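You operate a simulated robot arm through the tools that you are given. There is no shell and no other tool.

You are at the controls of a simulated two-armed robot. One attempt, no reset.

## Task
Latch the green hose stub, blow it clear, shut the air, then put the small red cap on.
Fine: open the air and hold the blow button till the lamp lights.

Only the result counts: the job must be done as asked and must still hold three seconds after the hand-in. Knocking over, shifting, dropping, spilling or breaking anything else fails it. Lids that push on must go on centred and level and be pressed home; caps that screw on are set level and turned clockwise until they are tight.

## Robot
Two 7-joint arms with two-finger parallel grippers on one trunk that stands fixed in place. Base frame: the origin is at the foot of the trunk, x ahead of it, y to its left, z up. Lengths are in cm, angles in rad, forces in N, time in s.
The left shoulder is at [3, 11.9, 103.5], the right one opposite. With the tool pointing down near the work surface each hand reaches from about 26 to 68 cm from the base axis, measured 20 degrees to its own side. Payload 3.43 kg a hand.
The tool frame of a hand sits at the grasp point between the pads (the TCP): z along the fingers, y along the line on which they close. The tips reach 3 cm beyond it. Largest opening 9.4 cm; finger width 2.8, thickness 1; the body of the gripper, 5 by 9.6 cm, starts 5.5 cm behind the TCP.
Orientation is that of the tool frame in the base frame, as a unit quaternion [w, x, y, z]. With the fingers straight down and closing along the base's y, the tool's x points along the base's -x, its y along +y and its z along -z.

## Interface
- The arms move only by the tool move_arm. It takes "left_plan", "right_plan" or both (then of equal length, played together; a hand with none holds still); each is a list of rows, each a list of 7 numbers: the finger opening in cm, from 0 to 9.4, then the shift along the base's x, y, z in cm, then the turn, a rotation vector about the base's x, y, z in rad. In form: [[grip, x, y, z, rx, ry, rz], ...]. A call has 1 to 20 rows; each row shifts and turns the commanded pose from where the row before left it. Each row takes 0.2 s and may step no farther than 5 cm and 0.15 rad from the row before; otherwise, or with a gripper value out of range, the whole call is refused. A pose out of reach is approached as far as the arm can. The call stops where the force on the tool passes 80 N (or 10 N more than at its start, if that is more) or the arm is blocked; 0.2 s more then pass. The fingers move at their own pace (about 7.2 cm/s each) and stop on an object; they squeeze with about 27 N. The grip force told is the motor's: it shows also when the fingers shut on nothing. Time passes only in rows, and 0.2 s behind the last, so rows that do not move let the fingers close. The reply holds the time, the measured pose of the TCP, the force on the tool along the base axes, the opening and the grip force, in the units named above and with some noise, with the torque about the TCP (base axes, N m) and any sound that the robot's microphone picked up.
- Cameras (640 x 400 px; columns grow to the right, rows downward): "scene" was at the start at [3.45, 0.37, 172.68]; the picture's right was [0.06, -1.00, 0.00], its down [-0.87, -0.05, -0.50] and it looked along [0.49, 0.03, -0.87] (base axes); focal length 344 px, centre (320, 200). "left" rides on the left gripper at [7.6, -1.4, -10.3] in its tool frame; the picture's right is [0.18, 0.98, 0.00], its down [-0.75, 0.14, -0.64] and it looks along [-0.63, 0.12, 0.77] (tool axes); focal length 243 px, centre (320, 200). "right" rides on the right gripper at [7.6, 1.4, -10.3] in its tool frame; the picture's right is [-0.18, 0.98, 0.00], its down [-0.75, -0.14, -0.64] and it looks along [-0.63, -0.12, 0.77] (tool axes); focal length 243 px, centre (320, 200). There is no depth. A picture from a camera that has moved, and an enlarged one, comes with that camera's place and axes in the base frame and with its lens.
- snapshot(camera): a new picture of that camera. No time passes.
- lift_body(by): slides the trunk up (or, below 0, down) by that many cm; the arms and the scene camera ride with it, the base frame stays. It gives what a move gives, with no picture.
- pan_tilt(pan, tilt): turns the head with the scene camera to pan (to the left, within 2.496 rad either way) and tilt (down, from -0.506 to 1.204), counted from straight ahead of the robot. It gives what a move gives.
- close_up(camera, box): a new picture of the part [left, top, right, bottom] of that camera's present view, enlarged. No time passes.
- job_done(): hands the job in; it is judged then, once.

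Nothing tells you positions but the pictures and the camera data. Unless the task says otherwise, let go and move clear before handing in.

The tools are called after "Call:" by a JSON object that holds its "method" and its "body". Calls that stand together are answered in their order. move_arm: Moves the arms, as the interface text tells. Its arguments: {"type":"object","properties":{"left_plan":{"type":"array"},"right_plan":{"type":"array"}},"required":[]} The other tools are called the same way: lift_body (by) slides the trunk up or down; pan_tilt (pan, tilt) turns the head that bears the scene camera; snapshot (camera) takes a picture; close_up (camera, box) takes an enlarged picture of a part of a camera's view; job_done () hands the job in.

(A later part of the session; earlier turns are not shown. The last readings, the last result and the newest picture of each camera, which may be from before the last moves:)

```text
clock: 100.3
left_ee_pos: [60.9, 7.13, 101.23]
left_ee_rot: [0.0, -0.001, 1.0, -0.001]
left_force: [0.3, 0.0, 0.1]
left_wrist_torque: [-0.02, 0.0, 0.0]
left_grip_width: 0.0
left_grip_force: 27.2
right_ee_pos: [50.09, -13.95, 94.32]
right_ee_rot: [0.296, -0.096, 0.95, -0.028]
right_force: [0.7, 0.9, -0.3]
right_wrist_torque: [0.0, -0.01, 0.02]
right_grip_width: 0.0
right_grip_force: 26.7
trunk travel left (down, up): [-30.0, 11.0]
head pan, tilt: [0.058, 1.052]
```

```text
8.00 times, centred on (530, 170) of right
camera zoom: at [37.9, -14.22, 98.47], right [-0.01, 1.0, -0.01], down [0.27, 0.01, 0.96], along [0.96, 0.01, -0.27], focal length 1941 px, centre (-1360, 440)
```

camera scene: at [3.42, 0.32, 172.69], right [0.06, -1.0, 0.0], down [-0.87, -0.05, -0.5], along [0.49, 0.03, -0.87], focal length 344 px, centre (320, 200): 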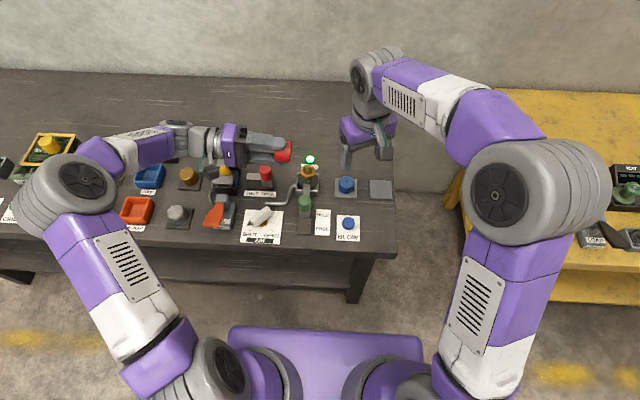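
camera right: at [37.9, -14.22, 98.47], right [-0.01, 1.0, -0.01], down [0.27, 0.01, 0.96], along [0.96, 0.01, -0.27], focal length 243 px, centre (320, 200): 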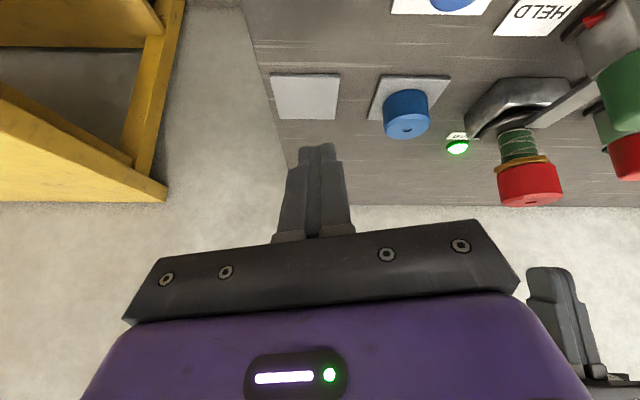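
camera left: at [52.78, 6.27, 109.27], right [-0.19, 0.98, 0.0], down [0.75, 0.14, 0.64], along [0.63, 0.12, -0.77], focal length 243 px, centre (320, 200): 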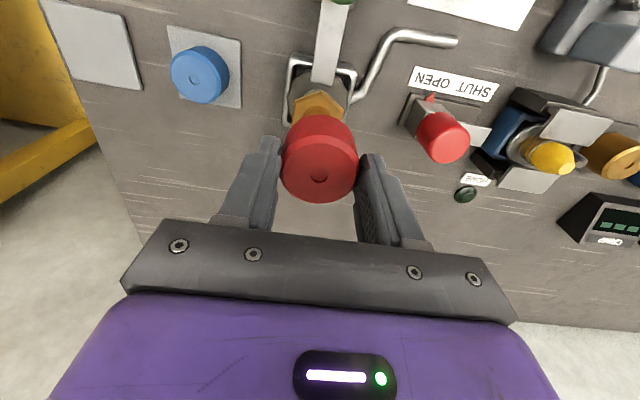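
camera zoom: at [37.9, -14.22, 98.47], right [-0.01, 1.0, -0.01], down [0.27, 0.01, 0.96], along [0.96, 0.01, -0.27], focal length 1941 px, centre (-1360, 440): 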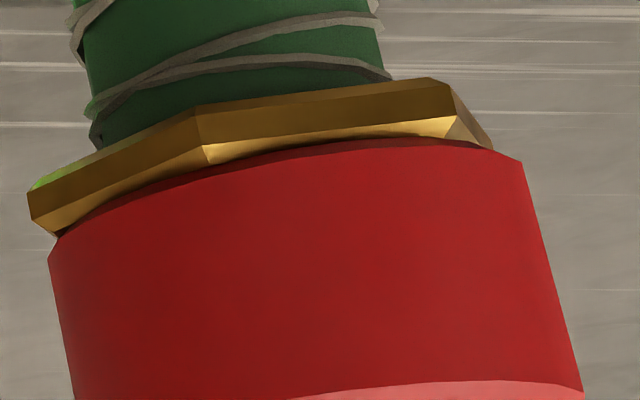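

The joint shows essentially no gap: collar top at z≈88.5 and cap rim at about 88.55, level and centred, with 52 N already applied. The cap is home. I'll move both hands clear, then verify everything.

Call:
{"method": "move_arm", "body": {"left_plan": [[0, 0, 0, 3, 0, 0, 0], [0, 0, 0, 4, 0, 0, 0], [0, -2, 3, 1, 0, 0, 0], [0, -2.5, 3.5, 0, 0, 0, 0], [0, -2.5, 3.5, 0, 0, 0, 0], [0, -2.5, 3.5, 0, 0, 0, 0], [0, -2, 3, 0, 0, 0, 0], [0, 0, 0, 0, 0, 0, 0]], "right_plan": [[0, -1, -0.5, 3, 0, 0, 0], [0, -1, -0.5, 4, 0, 0.12, 0], [0, -1, -0.5, 4, 0, 0.12, 0], [0, -1, -0.5, 3, 0, 0.12, 0], [0, -1, -0.5, 2, 0, 0.12, 0], [0, -1, -0.5, 1, 0, 0.12, -0.1], [0, -1, -0.5, 0, 0, 0, -0.1], [0, 0, 0, 0, 0, 0, 0]]}}

Call:
{"method": "snapshot", "body": {"camera": "scene"}}

Call:
{"method": "close_up", "body": {"camera": "scene", "box": [230, 140, 400, 250]}}

Call:
{"method": "close_up", "body": {"camera": "right", "box": [400, 80, 640, 240]}}

Call:
{"method": "close_up", "body": {"camera": "left", "box": [100, 60, 300, 200]}}

```text
refused: row 6 steps farther than a row can; nothing moved
```

```text
taken
camera scene: at [3.44, 0.4, 172.68], right [0.06, -1.0, 0.0], down [-0.87, -0.05, -0.5], along [0.49, 0.03, -0.87], focal length 344 px, centre (320, 200)
```

scene: 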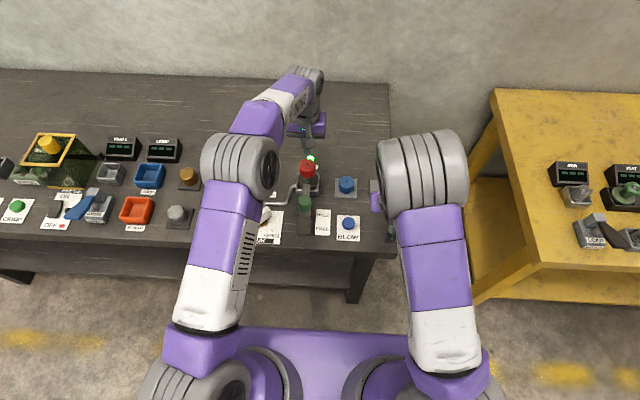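

```text
3.64 times, centred on (315, 195) of scene
camera zoom: at [3.44, 0.4, 172.68], right [0.06, -1.0, 0.0], down [-0.87, -0.05, -0.5], along [0.49, 0.03, -0.87], focal length 1250 px, centre (338, 218)
```

zoom: 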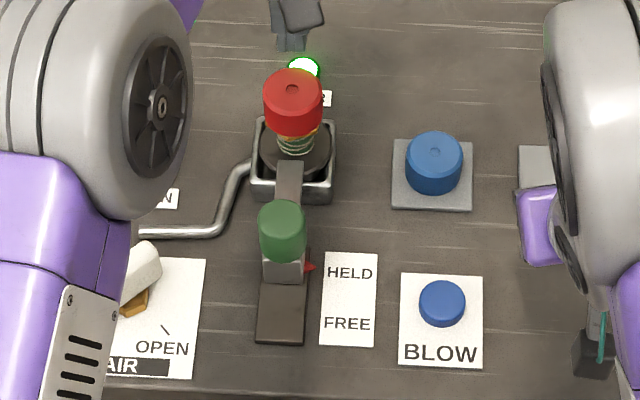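

```text
2.50 times, centred on (520, 160) of right
camera zoom: at [37.9, -14.22, 98.47], right [-0.01, 1.0, -0.01], down [0.27, 0.01, 0.96], along [0.96, 0.01, -0.27], focal length 606 px, centre (-180, 300)
```

zoom: 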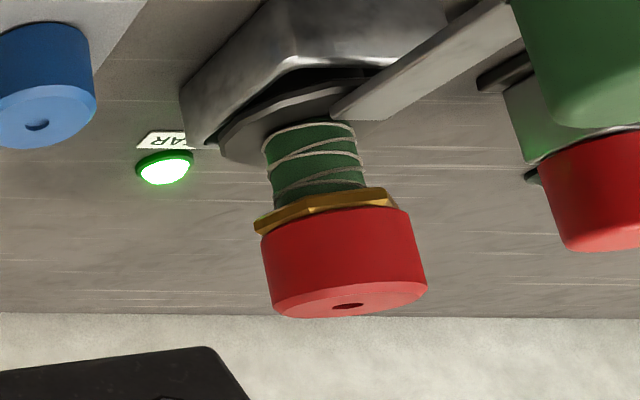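

```text
2.86 times, centred on (200, 130) of left
camera zoom: at [53.27, 5.68, 111.42], right [-0.19, 0.98, 0.0], down [0.75, 0.14, 0.64], along [0.63, 0.12, -0.77], focal length 693 px, centre (663, 400)
```

zoom: 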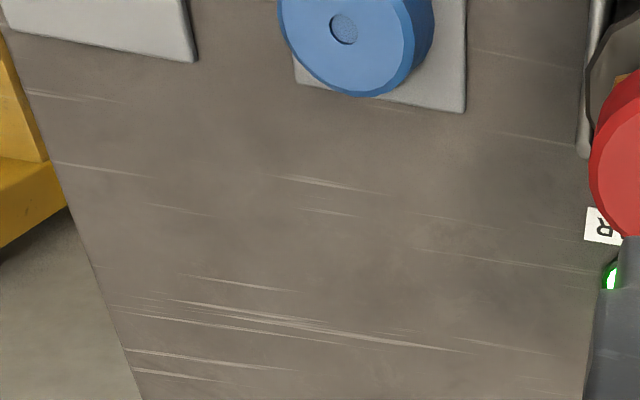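

The seat looks right, but nothing has audibly locked, so I want to rule out that the cap also needs turning. I'll re-grip it gently with no axial load, starting from a counter-clockwise wrist yaw, and turn it clockwise while watching torque.

Call:
{"method": "move_arm", "body": {"left_plan": [[3, 0.05, 0.07, 0, 0, 0, 0.14], [6.5, 0.05, 0.07, 0, 0, 0, 0.14], [6.5, 0.05, 0.07, 0, 0, 0, 0.14], [6.5, 0, 0, 0, 0, 0, 0.14], [6.5, 0, 0, 0, 0, 0, 0.14], [6.5, 0, 0, 0, 0, 0, 0], [6.5, 0, 0, 0, 0, 0, 0]]}}

Call:
{"method": "snapshot", "body": {"camera": "left"}}

Call:
{"method": "close_up", "body": {"camera": "left", "box": [220, 20, 420, 190]}}

```text
clock: 101.9
left_ee_pos: [61.33, 7.26, 101.43]
left_ee_rot: [0.0, -0.344, 0.939, 0.0]
left_force: [0.9, -0.2, 0.0]
left_wrist_torque: [-0.01, -0.03, 0.01]
left_grip_width: 6.5
left_grip_force: 0.1
right_ee_pos: [50.15, -14.02, 94.36]
right_ee_rot: [0.295, -0.096, 0.95, -0.028]
right_force: [-0.4, 0.0, -0.4]
right_wrist_torque: [0.03, -0.02, 0.0]
right_grip_width: 0.0
right_grip_force: 27.0
trunk travel left (down, up): [-30.0, 11.0]
head pan, tilt: [0.058, 1.052]
```

```text
taken
camera left: at [56.39, 1.31, 111.53], right [-0.78, 0.63, 0.0], down [0.48, 0.59, 0.64], along [0.41, 0.5, -0.77], focal length 243 px, centre (320, 200)
```

left: 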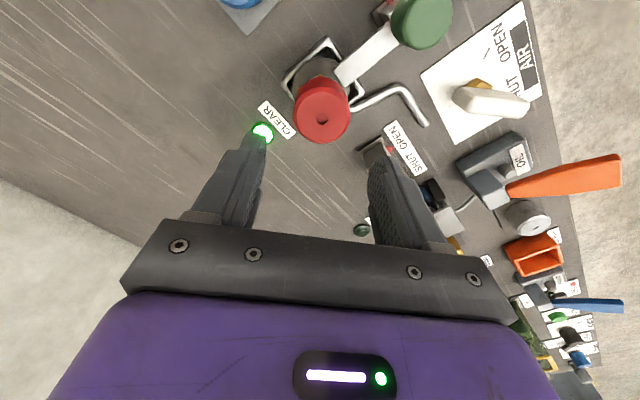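

```text
2.35 times, centred on (320, 105) of left
camera zoom: at [56.39, 1.31, 111.53], right [-0.78, 0.63, 0.0], down [0.48, 0.59, 0.64], along [0.41, 0.5, -0.77], focal length 571 px, centre (320, 424)
```

zoom: 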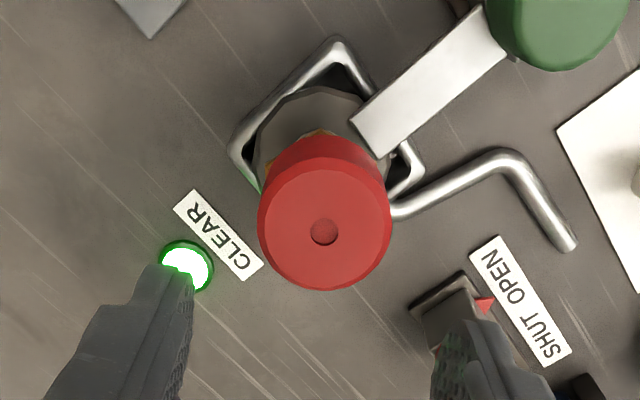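

Visually centred over the cap to within 0.1 cm. Descending and gripping it lightly.

Call:
{"method": "move_arm", "body": {"left_plan": [[6.5, -0.06, 0.08, -2.5, 0, 0, 0], [6.5, 0, 0, -2.5, 0, 0, 0], [6.5, 0, 0, -2, 0, 0, 0], [6.5, 0, 0, 0, 0, 0, 0]]}}

Call:
{"method": "close_up", "body": {"camera": "left", "box": [220, 60, 420, 230]}}

Call:
{"method": "close_up", "body": {"camera": "right", "box": [485, 115, 605, 235]}}

```text
clock: 102.9
left_ee_pos: [61.2, 7.25, 94.47]
left_ee_rot: [0.0, -0.344, 0.939, 0.0]
left_force: [-0.4, -0.3, 0.3]
left_wrist_torque: [0.01, 0.01, -0.02]
left_grip_width: 6.5
left_grip_force: 0.0
right_ee_pos: [50.02, -13.98, 94.4]
right_ee_rot: [0.296, -0.096, 0.95, -0.029]
right_force: [-0.1, 0.5, -0.4]
right_wrist_torque: [0.02, -0.02, 0.0]
right_grip_width: 0.0
right_grip_force: 27.0
trunk travel left (down, up): [-30.0, 11.0]
head pan, tilt: [0.058, 1.052]
```

```text
2.35 times, centred on (320, 145) of left
camera zoom: at [56.34, 1.25, 104.68], right [-0.78, 0.63, 0.0], down [0.48, 0.59, 0.64], along [0.41, 0.5, -0.77], focal length 571 px, centre (320, 329)
```

zoom: 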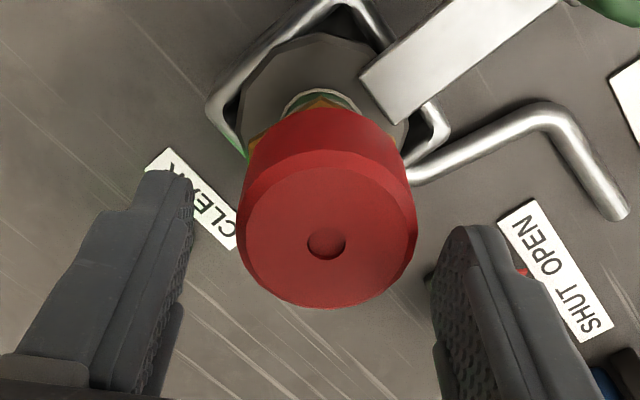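

```text
3.33 times, centred on (545, 175) of right
camera zoom: at [37.9, -14.22, 98.48], right [-0.01, 1.0, -0.01], down [0.27, 0.01, 0.96], along [0.96, 0.01, -0.27], focal length 809 px, centre (-430, 283)
```

zoom: 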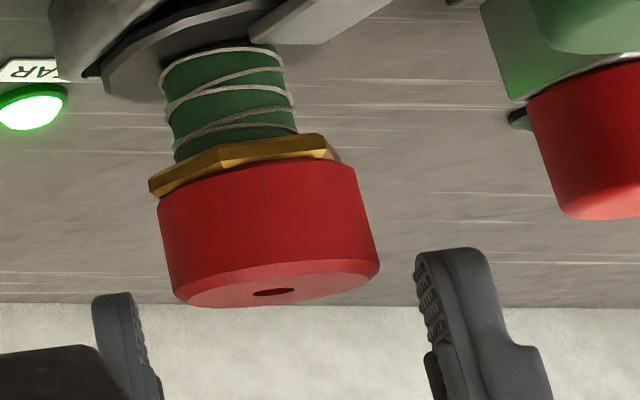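

Shift 0.15 cm along the finger line to centre, descend the last bit and close.

Call:
{"method": "move_arm", "body": {"left_plan": [[6.5, -0.1, 0.12, 0, 0, 0, 0], [6.5, 0, 0, -0.8, 0, 0, 0], [6.5, 0, 0, -0.7, 0, 0, 0], [6, 0, 0, 0, 0, 0, 0], [5.2, 0, 0, 0, 0, 0, 0], [4, 0, 0, 0, 0, 0, 0], [4, 0, 0, 0, 0, 0, 0]]}}

Call:
{"method": "close_up", "body": {"camera": "left", "box": [220, 60, 420, 230]}}

Call:
{"method": "close_up", "body": {"camera": "right", "box": [485, 115, 605, 235]}}

```text
clock: 104.5
left_ee_pos: [61.13, 7.5, 92.88]
left_ee_rot: [0.0, -0.344, 0.939, 0.0]
left_force: [-0.2, 0.8, -0.2]
left_wrist_torque: [0.06, -0.02, 0.01]
left_grip_width: 4.64
left_grip_force: 26.8
right_ee_pos: [50.05, -13.97, 94.4]
right_ee_rot: [0.296, -0.096, 0.95, -0.028]
right_force: [0.1, -0.7, 0.6]
right_wrist_torque: [-0.01, 0.0, 0.0]
right_grip_width: 0.0
right_grip_force: 26.7
trunk travel left (down, up): [-30.0, 11.0]
head pan, tilt: [0.058, 1.052]
```

```text
2.35 times, centred on (320, 145) of left
camera zoom: at [56.26, 1.54, 103.11], right [-0.78, 0.63, 0.0], down [0.48, 0.59, 0.64], along [0.41, 0.5, -0.77], focal length 571 px, centre (320, 329)
```

zoom: 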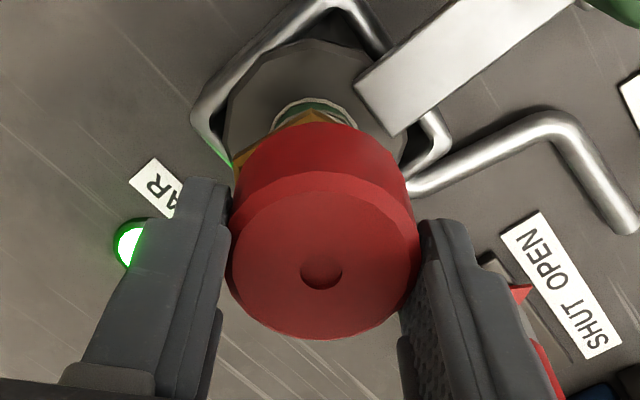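

```text
3.33 times, centred on (545, 175) of right
camera zoom: at [37.92, -14.22, 98.47], right [-0.01, 1.0, -0.01], down [0.27, 0.01, 0.96], along [0.96, 0.01, -0.27], focal length 809 px, centre (-430, 283)
```

zoom: 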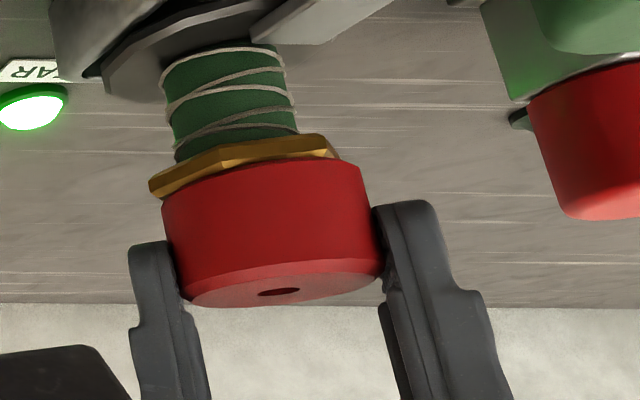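

Gripped with negligible force. Now turning clockwise 0.7 rad with no axial push.

Call:
{"method": "move_arm", "body": {"left_plan": [[4, 0, -0.05, 0, 0, 0, -0.14], [4, 0, -0.05, 0, 0, 0, -0.14], [4, 0, 0, 0, 0, 0, -0.14], [4, 0, 0, 0, 0, 0, -0.14], [4, 0, 0, 0, 0, 0, -0.14], [4, 0, 0, 0, 0, 0, 0]]}}

Call:
{"method": "close_up", "body": {"camera": "right", "box": [485, 115, 605, 235]}}

Call:
{"method": "close_up", "body": {"camera": "scene", "box": [290, 140, 330, 190]}}

```text
clock: 105.9
left_ee_pos: [61.11, 7.22, 92.83]
left_ee_rot: [0.001, 0.0, 1.0, 0.0]
left_force: [-0.4, -2.3, 3.1]
left_wrist_torque: [-0.18, 0.05, -0.02]
left_grip_width: 4.66
left_grip_force: 26.8
right_ee_pos: [50.11, -13.95, 94.41]
right_ee_rot: [0.295, -0.096, 0.95, -0.028]
right_force: [-0.3, -0.6, -0.3]
right_wrist_torque: [0.02, -0.01, 0.01]
right_grip_width: 0.02
right_grip_force: 26.9
trunk travel left (down, up): [-30.0, 11.0]
head pan, tilt: [0.058, 1.052]
```

```text
3.33 times, centred on (545, 175) of right
camera zoom: at [37.89, -14.24, 98.48], right [-0.01, 1.0, -0.01], down [0.27, 0.01, 0.96], along [0.96, 0.01, -0.27], focal length 809 px, centre (-430, 283)
```

zoom: 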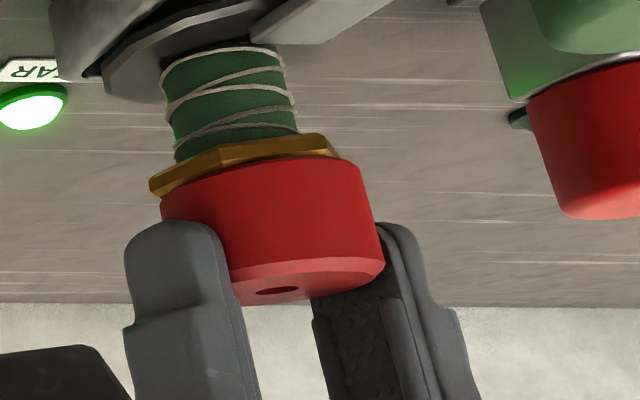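

```text
8.00 times, centred on (310, 165) of scene
camera zoom: at [3.41, 0.34, 172.69], right [0.06, -1.0, 0.0], down [-0.87, -0.05, -0.5], along [0.49, 0.03, -0.87], focal length 2749 px, centre (400, 480)
```

zoom: 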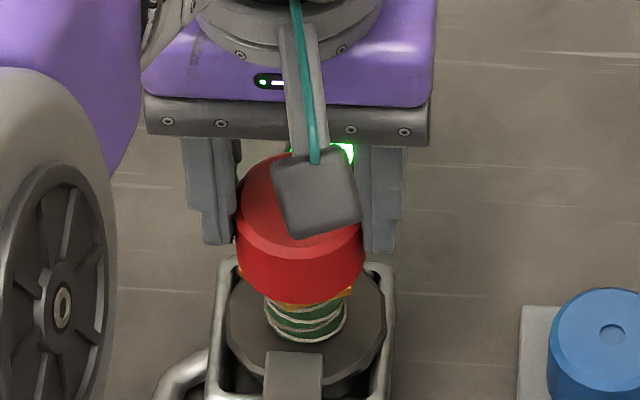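

The cap turned 0.7 rad relative to the stub with no torque. Turning a further 0.7 rad to check for any tightening.

Call:
{"method": "move_arm", "body": {"left_plan": [[4, 0, 0.04, 0, 0, 0, -0.14], [4, 0, 0, 0, 0, 0, -0.14], [4, 0, 0, 0, 0, 0, -0.14], [4, 0, 0, 0, 0, 0, -0.14], [4, 0, 0, 0, 0, 0, -0.14], [4, 0, 0, 0, 0, 0, 0]]}}

Call:
{"method": "close_up", "body": {"camera": "right", "box": [485, 115, 605, 235]}}

Call:
{"method": "close_up", "body": {"camera": "scene", "box": [290, 140, 330, 190]}}

```text
clock: 107.3
left_ee_pos: [61.11, 7.4, 92.94]
left_ee_rot: [0.001, 0.343, 0.939, 0.0]
left_force: [2.2, -3.4, 7.4]
left_wrist_torque: [-0.25, -0.23, 0.06]
left_grip_width: 4.64
left_grip_force: 27.0
right_ee_pos: [49.98, -14.04, 94.46]
right_ee_rot: [0.295, -0.095, 0.95, -0.028]
right_force: [0.6, 0.4, -0.5]
right_wrist_torque: [0.0, -0.02, -0.02]
right_grip_width: 0.0
right_grip_force: 26.6
trunk travel left (down, up): [-30.0, 11.0]
head pan, tilt: [0.058, 1.052]
```

```text
3.33 times, centred on (545, 175) of right
camera zoom: at [37.89, -14.25, 98.48], right [-0.01, 1.0, -0.01], down [0.27, 0.01, 0.96], along [0.96, 0.01, -0.27], focal length 809 px, centre (-430, 283)
```

zoom: 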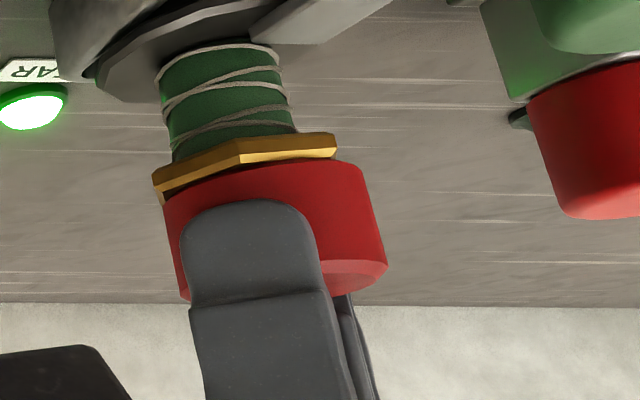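

```text
8.00 times, centred on (310, 165) of scene
camera zoom: at [3.4, 0.31, 172.69], right [0.06, -1.0, 0.0], down [-0.87, -0.05, -0.5], along [0.49, 0.03, -0.87], focal length 2749 px, centre (400, 480)
```

zoom: 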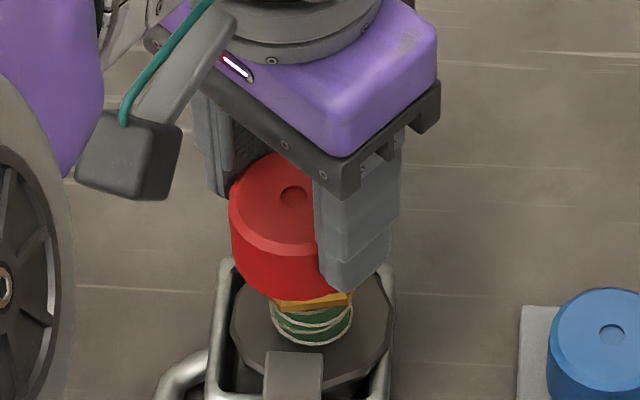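

Still no torque, so there's no thread: it's a plain push-on cap. The turning nudged the stub in its tray, so I'll release the cap, let it settle, and inspect.

Call:
{"method": "move_arm", "body": {"left_plan": [[4, 0, 0, 0.1, 0, 0, 0], [5, 0, 0, 0, 0, 0, 0], [6, 0, 0, 0, 0, 0, 0], [6.5, 0, 0, 0, 0, 0, 0], [6.5, 0, 0, 1.5, 0, 0, 0], [6.5, 0, 0, 3, 0, 0, 0], [6.5, 0, 0, 3, 0, 0, 0], [6.5, 0, 0, 1, 0, 0, 0.1], [6.5, 0, 0, 0, 0, 0, 0.14], [6.5, 0, 0, 0, 0, 0, 0.14], [6.5, 0, 0, 0, 0, 0, 0.14], [6.5, 0, 0, 0, 0, 0, 0.14], [6.5, 0, 0, 0, 0, 0, 0]]}}

Call:
{"method": "close_up", "body": {"camera": "right", "box": [485, 115, 605, 235]}}

Call:
{"method": "close_up", "body": {"camera": "scene", "box": [290, 140, 330, 190]}}

Call:
{"method": "close_up", "body": {"camera": "left", "box": [220, 20, 420, 190]}}

```text
clock: 110.1
left_ee_pos: [61.08, 7.32, 101.51]
left_ee_rot: [0.0, 0.018, 1.0, 0.0]
left_force: [0.3, -0.1, 0.1]
left_wrist_torque: [0.01, 0.01, 0.0]
left_grip_width: 6.51
left_grip_force: 0.0
right_ee_pos: [50.14, -13.99, 94.29]
right_ee_rot: [0.295, -0.095, 0.95, -0.029]
right_force: [-0.4, -0.4, 0.8]
right_wrist_torque: [-0.02, -0.02, 0.04]
right_grip_width: 0.01
right_grip_force: 26.8
trunk travel left (down, up): [-30.0, 11.0]
head pan, tilt: [0.058, 1.052]
```

```text
3.33 times, centred on (545, 175) of right
camera zoom: at [37.91, -14.22, 98.47], right [-0.01, 1.0, -0.01], down [0.27, 0.01, 0.96], along [0.96, 0.01, -0.27], focal length 809 px, centre (-430, 283)
```

zoom: 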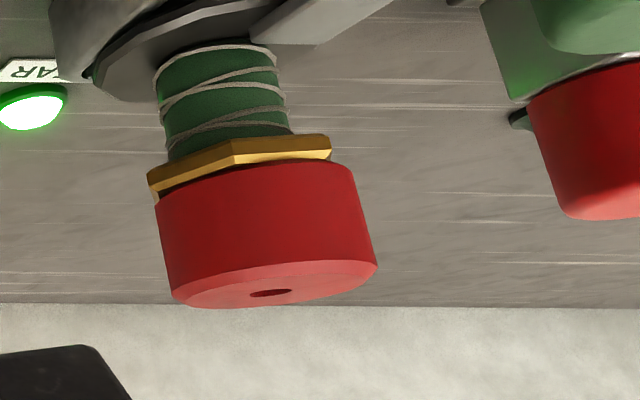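

```text
8.00 times, centred on (310, 165) of scene
camera zoom: at [3.45, 0.37, 172.68], right [0.06, -1.0, 0.0], down [-0.87, -0.05, -0.5], along [0.49, 0.03, -0.87], focal length 2749 px, centre (400, 480)
```

zoom: 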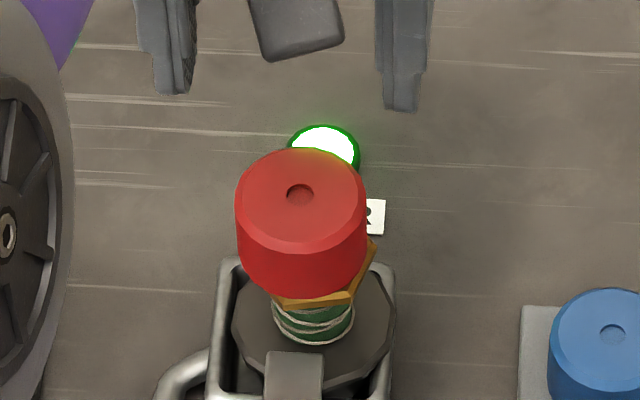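

```text
2.35 times, centred on (320, 105) of left
camera zoom: at [53.44, 6.3, 111.72], right [-0.15, 0.99, 0.0], down [0.76, 0.11, 0.64], along [0.64, 0.1, -0.77], focal length 571 px, centre (320, 424)
```

zoom: 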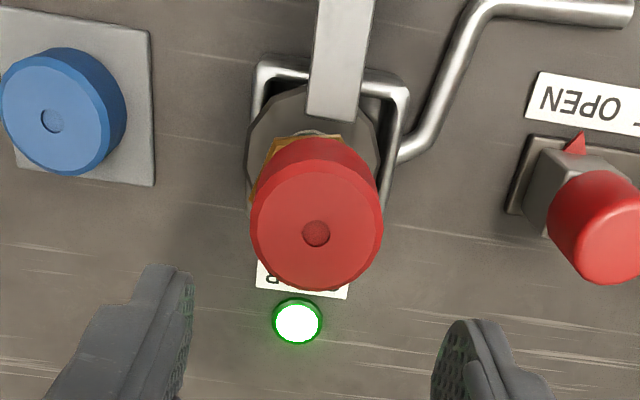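

The stub has shifted about 0.44 cm toward -y and the cap is 0.25 cm off it. I'll straddle both collar and cap with open fingers centred on the stub's original line (y=7.48) and close gently, which slides both back and centres them together.

Call:
{"method": "move_arm", "body": {"left_plan": [[7.5, -0.05, 0.06, -2, 0, 0, 0.036], [7.5, 0, 0, -3, 0, 0, 0], [7.5, 0, 0, -2, 0, 0, 0], [7.5, 0, 0, 0, 0, 0, 0]]}}

Call:
{"method": "close_up", "body": {"camera": "left", "box": [220, 60, 420, 230]}}

Call:
{"method": "close_up", "body": {"camera": "scene", "box": [290, 140, 330, 190]}}

```text
clock: 111.1
left_ee_pos: [61.03, 7.49, 94.57]
left_ee_rot: [0.0, 0.001, 1.0, 0.0]
left_force: [-0.2, 0.2, 0.0]
left_wrist_torque: [0.01, -0.01, -0.02]
left_grip_width: 7.51
left_grip_force: 0.0
right_ee_pos: [49.97, -13.98, 94.44]
right_ee_rot: [0.294, -0.096, 0.95, -0.028]
right_force: [-0.1, 0.1, 0.5]
right_wrist_torque: [-0.02, 0.0, 0.01]
right_grip_width: 0.0
right_grip_force: 27.1
trunk travel left (down, up): [-30.0, 11.0]
head pan, tilt: [0.058, 1.052]
```

```text
2.35 times, centred on (320, 145) of left
camera zoom: at [53.41, 6.0, 104.75], right [-0.18, 0.98, 0.0], down [0.75, 0.14, 0.64], along [0.63, 0.12, -0.77], focal length 571 px, centre (320, 329)
```

zoom: 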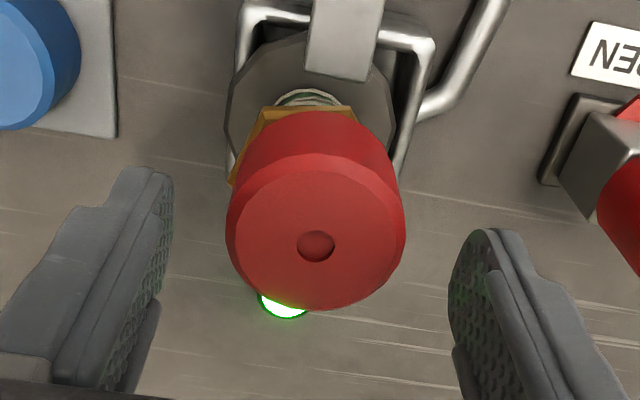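

```text
8.00 times, centred on (310, 165) of scene
camera zoom: at [3.44, 0.37, 172.68], right [0.06, -1.0, 0.0], down [-0.87, -0.05, -0.5], along [0.49, 0.03, -0.87], focal length 2749 px, centre (400, 480)
```

zoom: 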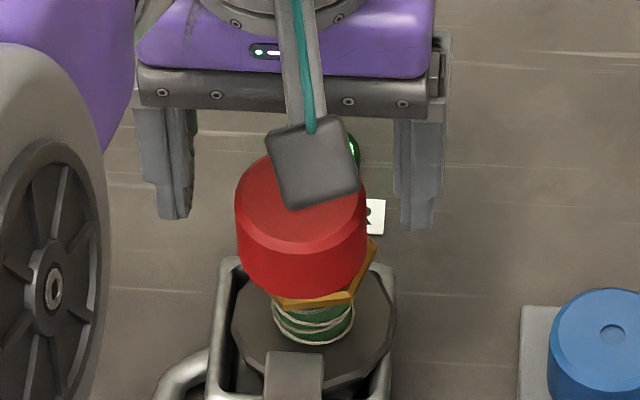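

Well placed. Descend so the fingertips reach collar level and close slowly.

Call:
{"method": "move_arm", "body": {"left_plan": [[7.5, 0, 0.05, -2, 0, 0, 0], [7.5, 0, 0, -1.5, 0, 0, 0], [7.5, 0, 0, -0.5, 0, 0, 0], [7, 0, 0, 0, 0, 0, 0], [6.4, 0, 0, 0, 0, 0, 0], [5.8, 0, 0, 0, 0, 0, 0], [5.3, 0, 0, 0, 0, 0, 0], [5.0, 0, 0, 0, 0, 0, 0]]}}

Call:
{"method": "close_up", "body": {"camera": "right", "box": [485, 115, 605, 235]}}

Call:
{"method": "close_up", "body": {"camera": "scene", "box": [290, 140, 330, 190]}}

Call:
{"method": "close_up", "body": {"camera": "left", "box": [220, 60, 420, 230]}}

```text
clock: 112.9
left_ee_pos: [61.15, 7.54, 90.5]
left_ee_rot: [0.0, 0.0, 1.0, 0.001]
left_force: [-0.4, -1.9, 1.9]
left_wrist_torque: [-0.06, -0.02, 0.01]
left_grip_width: 5.14
left_grip_force: 1.5
right_ee_pos: [49.94, -13.95, 94.44]
right_ee_rot: [0.294, -0.096, 0.951, -0.028]
right_force: [0.5, 0.2, -0.4]
right_wrist_torque: [0.02, 0.02, -0.03]
right_grip_width: 0.01
right_grip_force: 26.8
trunk travel left (down, up): [-30.0, 11.0]
head pan, tilt: [0.058, 1.052]
```

```text
3.33 times, centred on (545, 175) of right
camera zoom: at [37.9, -14.24, 98.47], right [-0.01, 1.0, -0.01], down [0.27, 0.01, 0.96], along [0.96, 0.01, -0.27], focal length 809 px, centre (-430, 283)
```

zoom: 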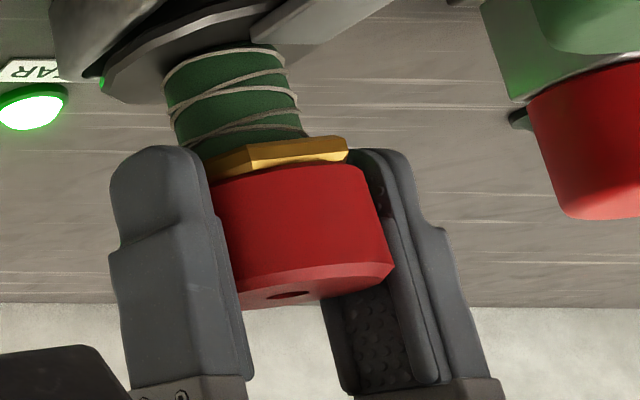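

```text
8.00 times, centred on (310, 165) of scene
camera zoom: at [3.43, 0.34, 172.68], right [0.06, -1.0, 0.0], down [-0.87, -0.05, -0.5], along [0.49, 0.03, -0.87], focal length 2749 px, centre (400, 480)
```

zoom: 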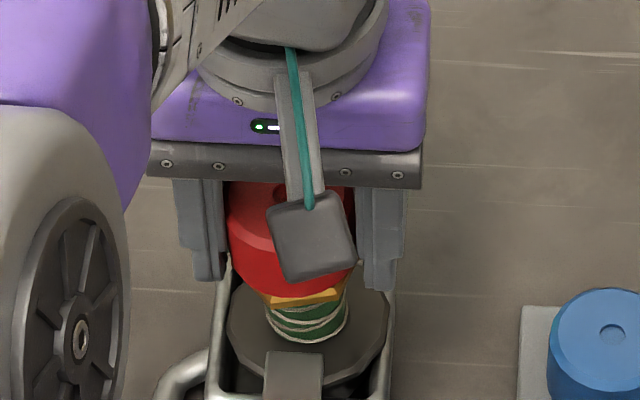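

```text
2.35 times, centred on (320, 145) of left
camera zoom: at [53.53, 6.16, 100.65], right [-0.18, 0.98, 0.0], down [0.75, 0.14, 0.64], along [0.63, 0.12, -0.77], focal length 571 px, centre (320, 329)
```

zoom: 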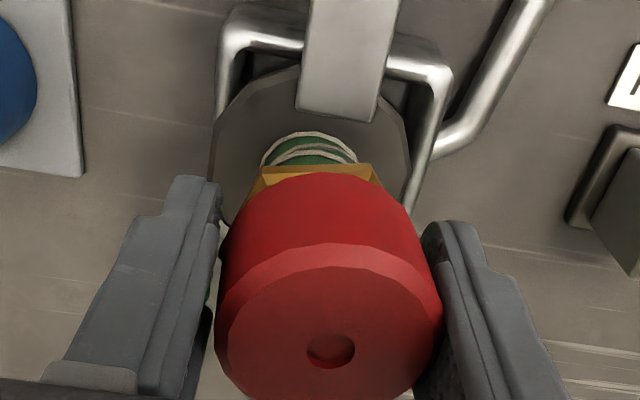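

The fingers have pushed the stub back and are just touching. Closing a little more to centre both.

Call:
{"method": "move_arm", "body": {"left_plan": [[4.8, 0, 0, 0, 0, 0, 0], [4.6, 0, 0, 0, 0, 0, 0], [4.5, 0, 0, 0, 0, 0, 0], [4.5, 0, 0, 0, 0, 0, 0]]}}

Call:
{"method": "close_up", "body": {"camera": "right", "box": [485, 115, 605, 235]}}

Call:
{"method": "close_up", "body": {"camera": "scene", "box": [290, 140, 330, 190]}}

Call:
{"method": "close_up", "body": {"camera": "left", "box": [220, 60, 420, 230]}}

```text
clock: 113.9
left_ee_pos: [61.06, 7.51, 90.48]
left_ee_rot: [0.001, 0.001, 1.0, -0.001]
left_force: [0.3, -2.1, 2.9]
left_wrist_torque: [-0.06, -0.04, -0.01]
left_grip_width: 4.87
left_grip_force: 26.9
right_ee_pos: [50.17, -14.03, 94.43]
right_ee_rot: [0.294, -0.095, 0.95, -0.028]
right_force: [0.0, 0.4, -0.2]
right_wrist_torque: [-0.04, -0.01, 0.0]
right_grip_width: 0.0
right_grip_force: 26.9
trunk travel left (down, up): [-30.0, 11.0]
head pan, tilt: [0.058, 1.052]
```

```text
3.33 times, centred on (545, 175) of right
camera zoom: at [37.89, -14.24, 98.48], right [-0.01, 1.0, -0.01], down [0.27, 0.01, 0.96], along [0.96, 0.01, -0.27], focal length 809 px, centre (-430, 283)
```

zoom: 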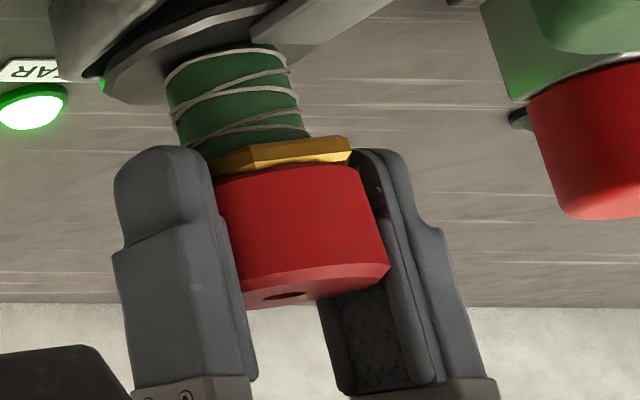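

```text
8.00 times, centred on (310, 165) of scene
camera zoom: at [3.41, 0.34, 172.69], right [0.06, -1.0, 0.0], down [-0.87, -0.05, -0.5], along [0.49, 0.03, -0.87], focal length 2749 px, centre (400, 480)
```

zoom: 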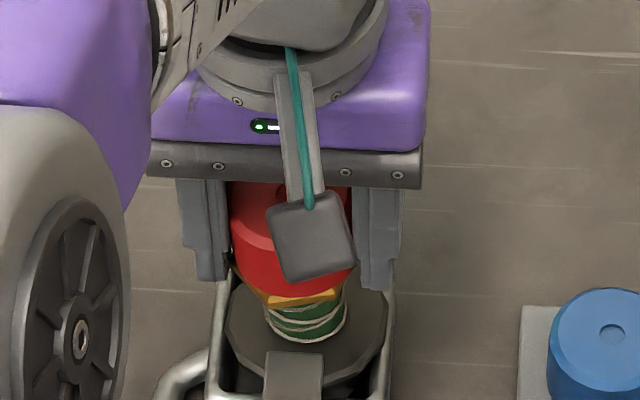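

```text
2.35 times, centred on (320, 145) of left
camera zoom: at [53.53, 6.17, 100.66], right [-0.18, 0.98, 0.0], down [0.75, 0.14, 0.64], along [0.63, 0.12, -0.77], focal length 571 px, centre (320, 329)
```

zoom: 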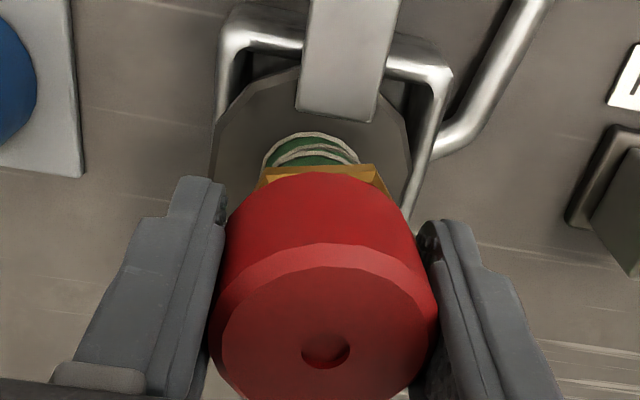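

Collar gripped (4.87 cm) with the cap centred on it. The base disc is still about 0.2 cm to -y, so I'll nudge +y slightly while holding the collar to bring the base along.

Call:
{"method": "move_arm", "body": {"left_plan": [[4.5, 0, 0.15, 0, 0, 0, 0], [4.5, 0, 0.15, 0, 0, 0, 0], [4.5, 0, 0, 0, 0, 0, 0]]}}

Call:
{"method": "close_up", "body": {"camera": "scene", "box": [290, 140, 330, 190]}}

Call:
{"method": "close_up", "body": {"camera": "right", "box": [485, 85, 605, 205]}}

```text
clock: 114.7
left_ee_pos: [61.0, 7.87, 90.49]
left_ee_rot: [0.0, 0.001, 1.0, 0.0]
left_force: [0.5, -2.3, 1.4]
left_wrist_torque: [-0.23, -0.01, -0.01]
left_grip_width: 4.92
left_grip_force: 27.0
right_ee_pos: [50.14, -13.96, 94.35]
right_ee_rot: [0.296, -0.095, 0.95, -0.029]
right_force: [0.0, 0.6, 0.2]
right_wrist_torque: [0.0, 0.01, -0.02]
right_grip_width: 0.01
right_grip_force: 27.7
trunk travel left (down, up): [-30.0, 11.0]
head pan, tilt: [0.058, 1.052]
```

```text
8.00 times, centred on (310, 165) of scene
camera zoom: at [3.44, 0.31, 172.68], right [0.06, -1.0, 0.0], down [-0.87, -0.05, -0.5], along [0.49, 0.03, -0.87], focal length 2749 px, centre (400, 480)
```

zoom: 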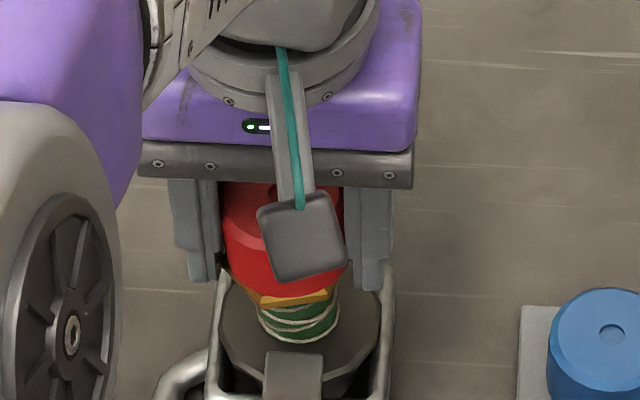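

```text
3.33 times, centred on (545, 145) of right
camera zoom: at [37.91, -14.25, 98.47], right [-0.01, 1.0, -0.01], down [0.27, 0.01, 0.96], along [0.96, 0.01, -0.27], focal length 809 px, centre (-430, 383)
```

zoom: 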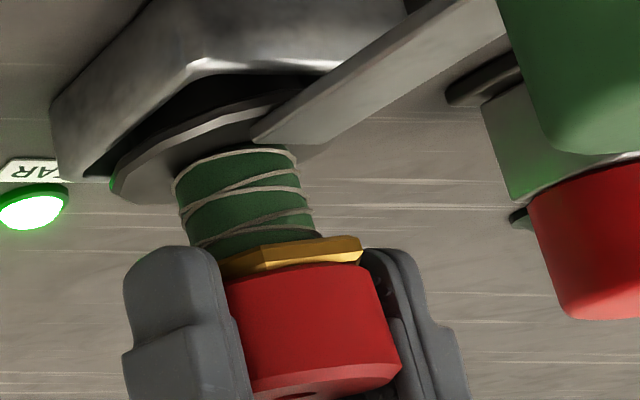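

The base disc is back in its original place. Now easing the collar back upright by -0.3 and releasing.

Call:
{"method": "move_arm", "body": {"left_plan": [[4.5, 0, -0.12, 0, 0, 0, 0], [4.5, 0, -0.12, 0, 0, 0, 0], [4.5, 0, 0, 0, 0, 0, 0]]}}

Call:
{"method": "close_up", "body": {"camera": "scene", "box": [290, 140, 330, 190]}}

Call:
{"method": "move_arm", "body": {"left_plan": [[5.2, 0, 0, 0, 0, 0, 0], [5.8, 0, 0, 0, 0, 0, 0], [6.6, 0, 0, 0, 0, 0, 0], [7.5, 0, 0, 0, 0, 0, 0], [7.5, 0, 0, 0, 0, 0, 0], [7.5, 0, 0, 2, 0, 0, 0], [7.5, 0, 0, 3.5, 0, 0, 0], [7.5, 0, 0, 3.5, 0, 0, 0], [7.5, 0, 0, 2, 0, 0, 0], [7.5, 0, 0, 0, 0, 0, 0]]}}

Call:
{"method": "close_up", "body": {"camera": "scene", "box": [290, 140, 330, 190]}}

Call:
{"method": "close_up", "body": {"camera": "right", "box": [485, 115, 575, 215]}}

Call:
{"method": "close_up", "body": {"camera": "left", "box": [220, 20, 420, 190]}}

```text
clock: 115.5
left_ee_pos: [61.12, 7.76, 90.47]
left_ee_rot: [0.001, 0.001, 1.0, 0.002]
left_force: [0.7, 4.1, 4.0]
left_wrist_torque: [0.57, -0.11, -0.03]
left_grip_width: 4.86
left_grip_force: 27.3
right_ee_pos: [50.09, -13.93, 94.44]
right_ee_rot: [0.295, -0.096, 0.95, -0.028]
right_force: [-0.9, 0.5, 0.2]
right_wrist_torque: [-0.01, -0.04, 0.01]
right_grip_width: 0.0
right_grip_force: 26.4
trunk travel left (down, up): [-30.0, 11.0]
head pan, tilt: [0.058, 1.052]
```

```text
8.00 times, centred on (310, 165) of scene
camera zoom: at [3.41, 0.43, 172.69], right [0.06, -1.0, 0.0], down [-0.87, -0.05, -0.5], along [0.49, 0.03, -0.87], focal length 2749 px, centre (400, 480)
```

zoom: 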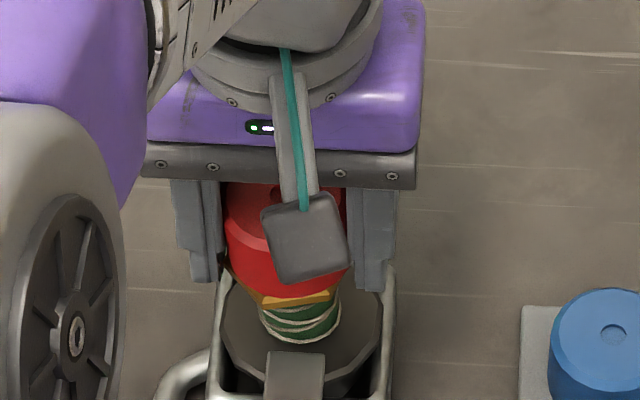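

```text
clock: 117.7
left_ee_pos: [60.94, 7.58, 101.72]
left_ee_rot: [0.0, 0.001, 1.0, -0.001]
left_force: [-0.5, 0.9, 0.3]
left_wrist_torque: [0.0, -0.01, -0.01]
left_grip_width: 7.5
left_grip_force: 0.0
right_ee_pos: [50.05, -14.06, 94.4]
right_ee_rot: [0.295, -0.096, 0.95, -0.029]
right_force: [1.0, -0.1, -0.6]
right_wrist_torque: [0.02, -0.03, 0.03]
right_grip_width: 0.0
right_grip_force: 27.1
trunk travel left (down, up): [-30.0, 11.0]
head pan, tilt: [0.058, 1.052]
```

```text
8.00 times, centred on (310, 165) of scene
camera zoom: at [3.45, 0.37, 172.68], right [0.06, -1.0, 0.0], down [-0.87, -0.05, -0.5], along [0.49, 0.03, -0.87], focal length 2749 px, centre (400, 480)
```

zoom: 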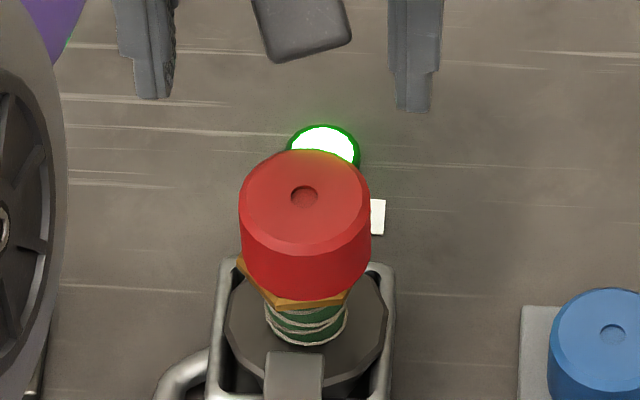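

```text
4.00 times, centred on (530, 165) of right
camera zoom: at [37.91, -14.22, 98.47], right [-0.01, 1.0, -0.01], down [0.27, 0.01, 0.96], along [0.96, 0.01, -0.27], focal length 970 px, centre (-520, 340)
```

zoom: 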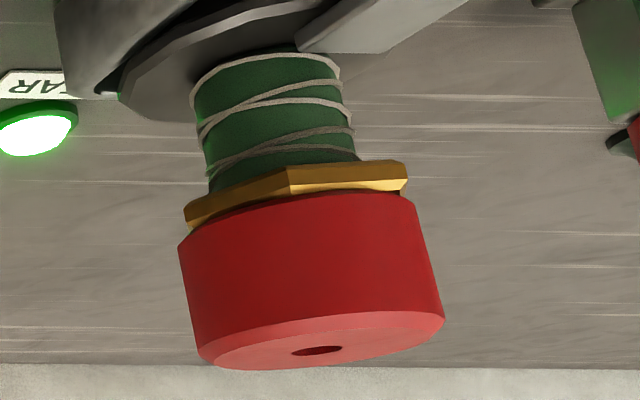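

```text
2.35 times, centred on (320, 105) of left
camera zoom: at [53.26, 6.16, 111.92], right [-0.18, 0.98, 0.0], down [0.75, 0.14, 0.64], along [0.63, 0.12, -0.77], focal length 571 px, centre (320, 424)
```

zoom: 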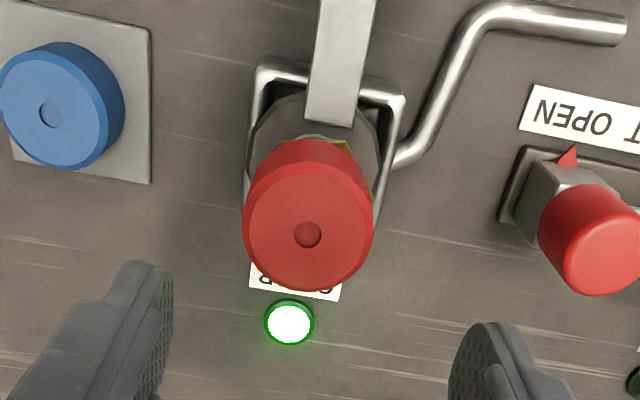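

After release the base relaxed slightly and the cap is about 0.14 cm off the collar. I'll repeat the gentle centring squeeze at the stub's natural line (y≈7.31) so nothing springs back on release.

Call:
{"method": "move_arm", "body": {"left_plan": [[7.5, 0.1, -0.15, -2, 0, 0, 0], [7.5, 0, -0.15, -3, 0, 0, 0], [7.5, 0, 0, -2, 0, 0, 0], [7.5, 0, 0, 0, 0, 0, 0], [7.5, 0, 0, 0, 0, 0, 0]]}}

Call:
{"method": "close_up", "body": {"camera": "left", "box": [220, 60, 420, 230]}}

Call:
{"method": "close_up", "body": {"camera": "scene", "box": [290, 140, 330, 190]}}

```text
clock: 118.9
left_ee_pos: [61.22, 7.5, 94.57]
left_ee_rot: [0.0, 0.001, 1.0, -0.001]
left_force: [-0.2, -0.8, -0.5]
left_wrist_torque: [-0.04, 0.0, 0.02]
left_grip_width: 7.49
left_grip_force: 0.1
right_ee_pos: [50.12, -13.96, 94.41]
right_ee_rot: [0.295, -0.095, 0.95, -0.028]
right_force: [0.5, -0.8, 1.1]
right_wrist_torque: [0.01, 0.0, 0.0]
right_grip_width: 0.01
right_grip_force: 27.3
trunk travel left (down, up): [-30.0, 11.0]
head pan, tilt: [0.058, 1.052]
```

```text
2.35 times, centred on (320, 145) of left
camera zoom: at [53.54, 6.1, 104.75], right [-0.18, 0.98, 0.0], down [0.75, 0.14, 0.64], along [0.63, 0.12, -0.77], focal length 571 px, centre (320, 329)
```

zoom: 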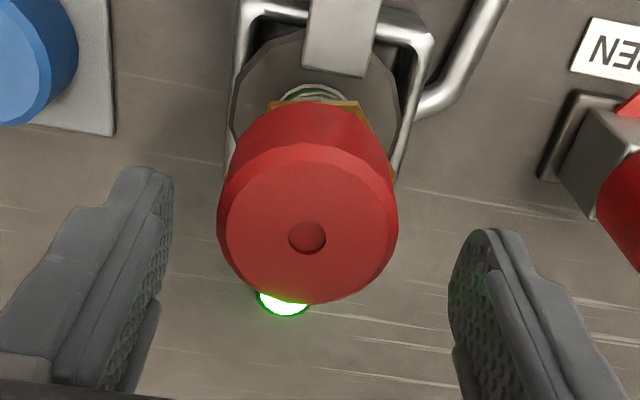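

```text
8.00 times, centred on (310, 165) of scene
camera zoom: at [3.45, 0.37, 172.68], right [0.06, -1.0, 0.0], down [-0.87, -0.05, -0.5], along [0.49, 0.03, -0.87], focal length 2749 px, centre (400, 480)
```

zoom: 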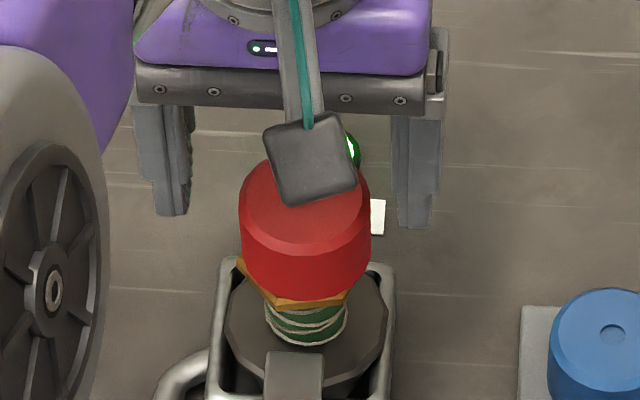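

The hand is still about 0.22 too far +y. Correct, then descend and close gently.

Call:
{"method": "move_arm", "body": {"left_plan": [[7.5, -0.05, -0.22, 0, 0, 0, 0], [7.5, 0, 0, -2, 0, 0, 0], [7.5, 0, 0, -2, 0, 0, 0], [7, 0, 0, 0, 0, 0, 0], [6.4, 0, 0, 0, 0, 0, 0], [5.8, 0, 0, 0, 0, 0, 0], [5.3, 0, 0, 0, 0, 0, 0], [5.0, 0, 0, 0, 0, 0, 0], [4.8, 0, 0, 0, 0, 0, 0]]}}

Call:
{"method": "close_up", "body": {"camera": "left", "box": [220, 60, 420, 230]}}

Call:
{"method": "close_up", "body": {"camera": "scene", "box": [290, 140, 330, 190]}}

Call:
{"method": "close_up", "body": {"camera": "right", "box": [485, 115, 605, 235]}}

```text
clock: 120.9
left_ee_pos: [61.14, 6.96, 90.7]
left_ee_rot: [0.0, 0.001, 1.0, 0.0]
left_force: [0.1, 2.2, 2.6]
left_wrist_torque: [0.21, -0.01, 0.02]
left_grip_width: 4.91
left_grip_force: 26.8
right_ee_pos: [50.0, -13.95, 94.39]
right_ee_rot: [0.295, -0.095, 0.95, -0.029]
right_force: [-0.3, 0.4, -1.4]
right_wrist_torque: [-0.06, -0.06, -0.03]
right_grip_width: 0.02
right_grip_force: 27.4
trunk travel left (down, up): [-30.0, 11.0]
head pan, tilt: [0.058, 1.052]
```

```text
2.35 times, centred on (320, 145) of left
camera zoom: at [53.48, 5.69, 100.79], right [-0.18, 0.98, 0.0], down [0.75, 0.14, 0.64], along [0.63, 0.12, -0.77], focal length 571 px, centre (320, 329)
```

zoom: 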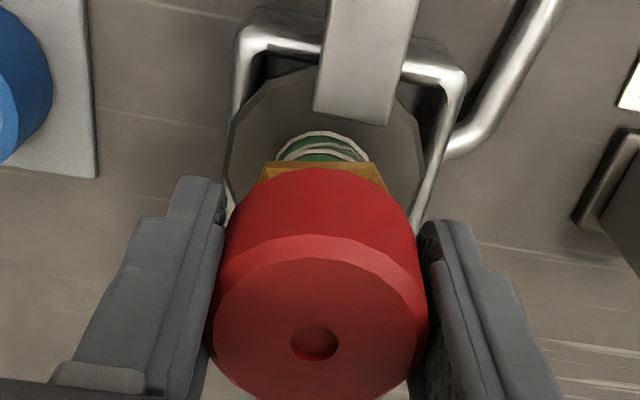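

```text
8.00 times, centred on (310, 165) of scene
camera zoom: at [3.42, 0.41, 172.69], right [0.06, -1.0, 0.0], down [-0.87, -0.05, -0.5], along [0.49, 0.03, -0.87], focal length 2749 px, centre (400, 480)
```

zoom: 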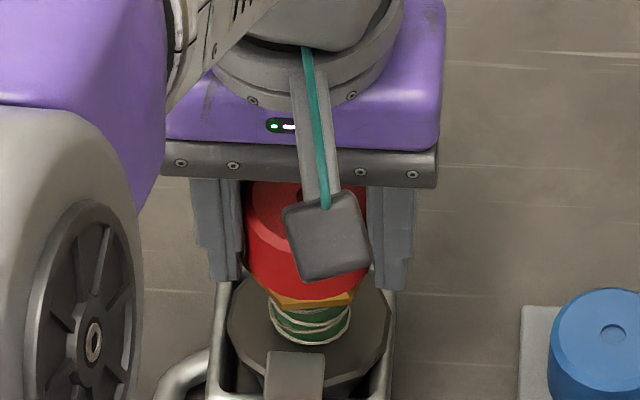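

```text
3.33 times, centred on (545, 175) of right
camera zoom: at [37.9, -14.2, 98.48], right [-0.01, 1.0, -0.01], down [0.27, 0.01, 0.96], along [0.96, 0.01, -0.27], focal length 809 px, centre (-430, 283)
```

zoom: 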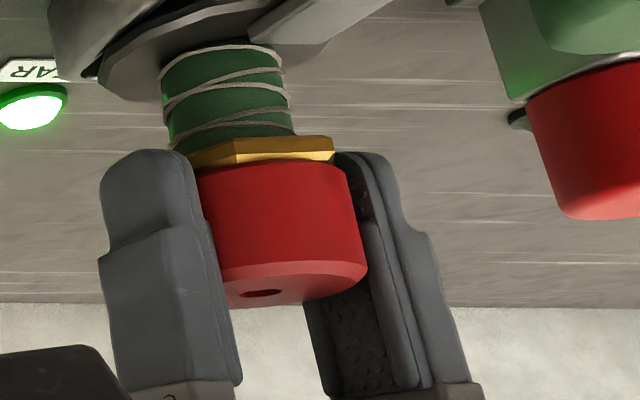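

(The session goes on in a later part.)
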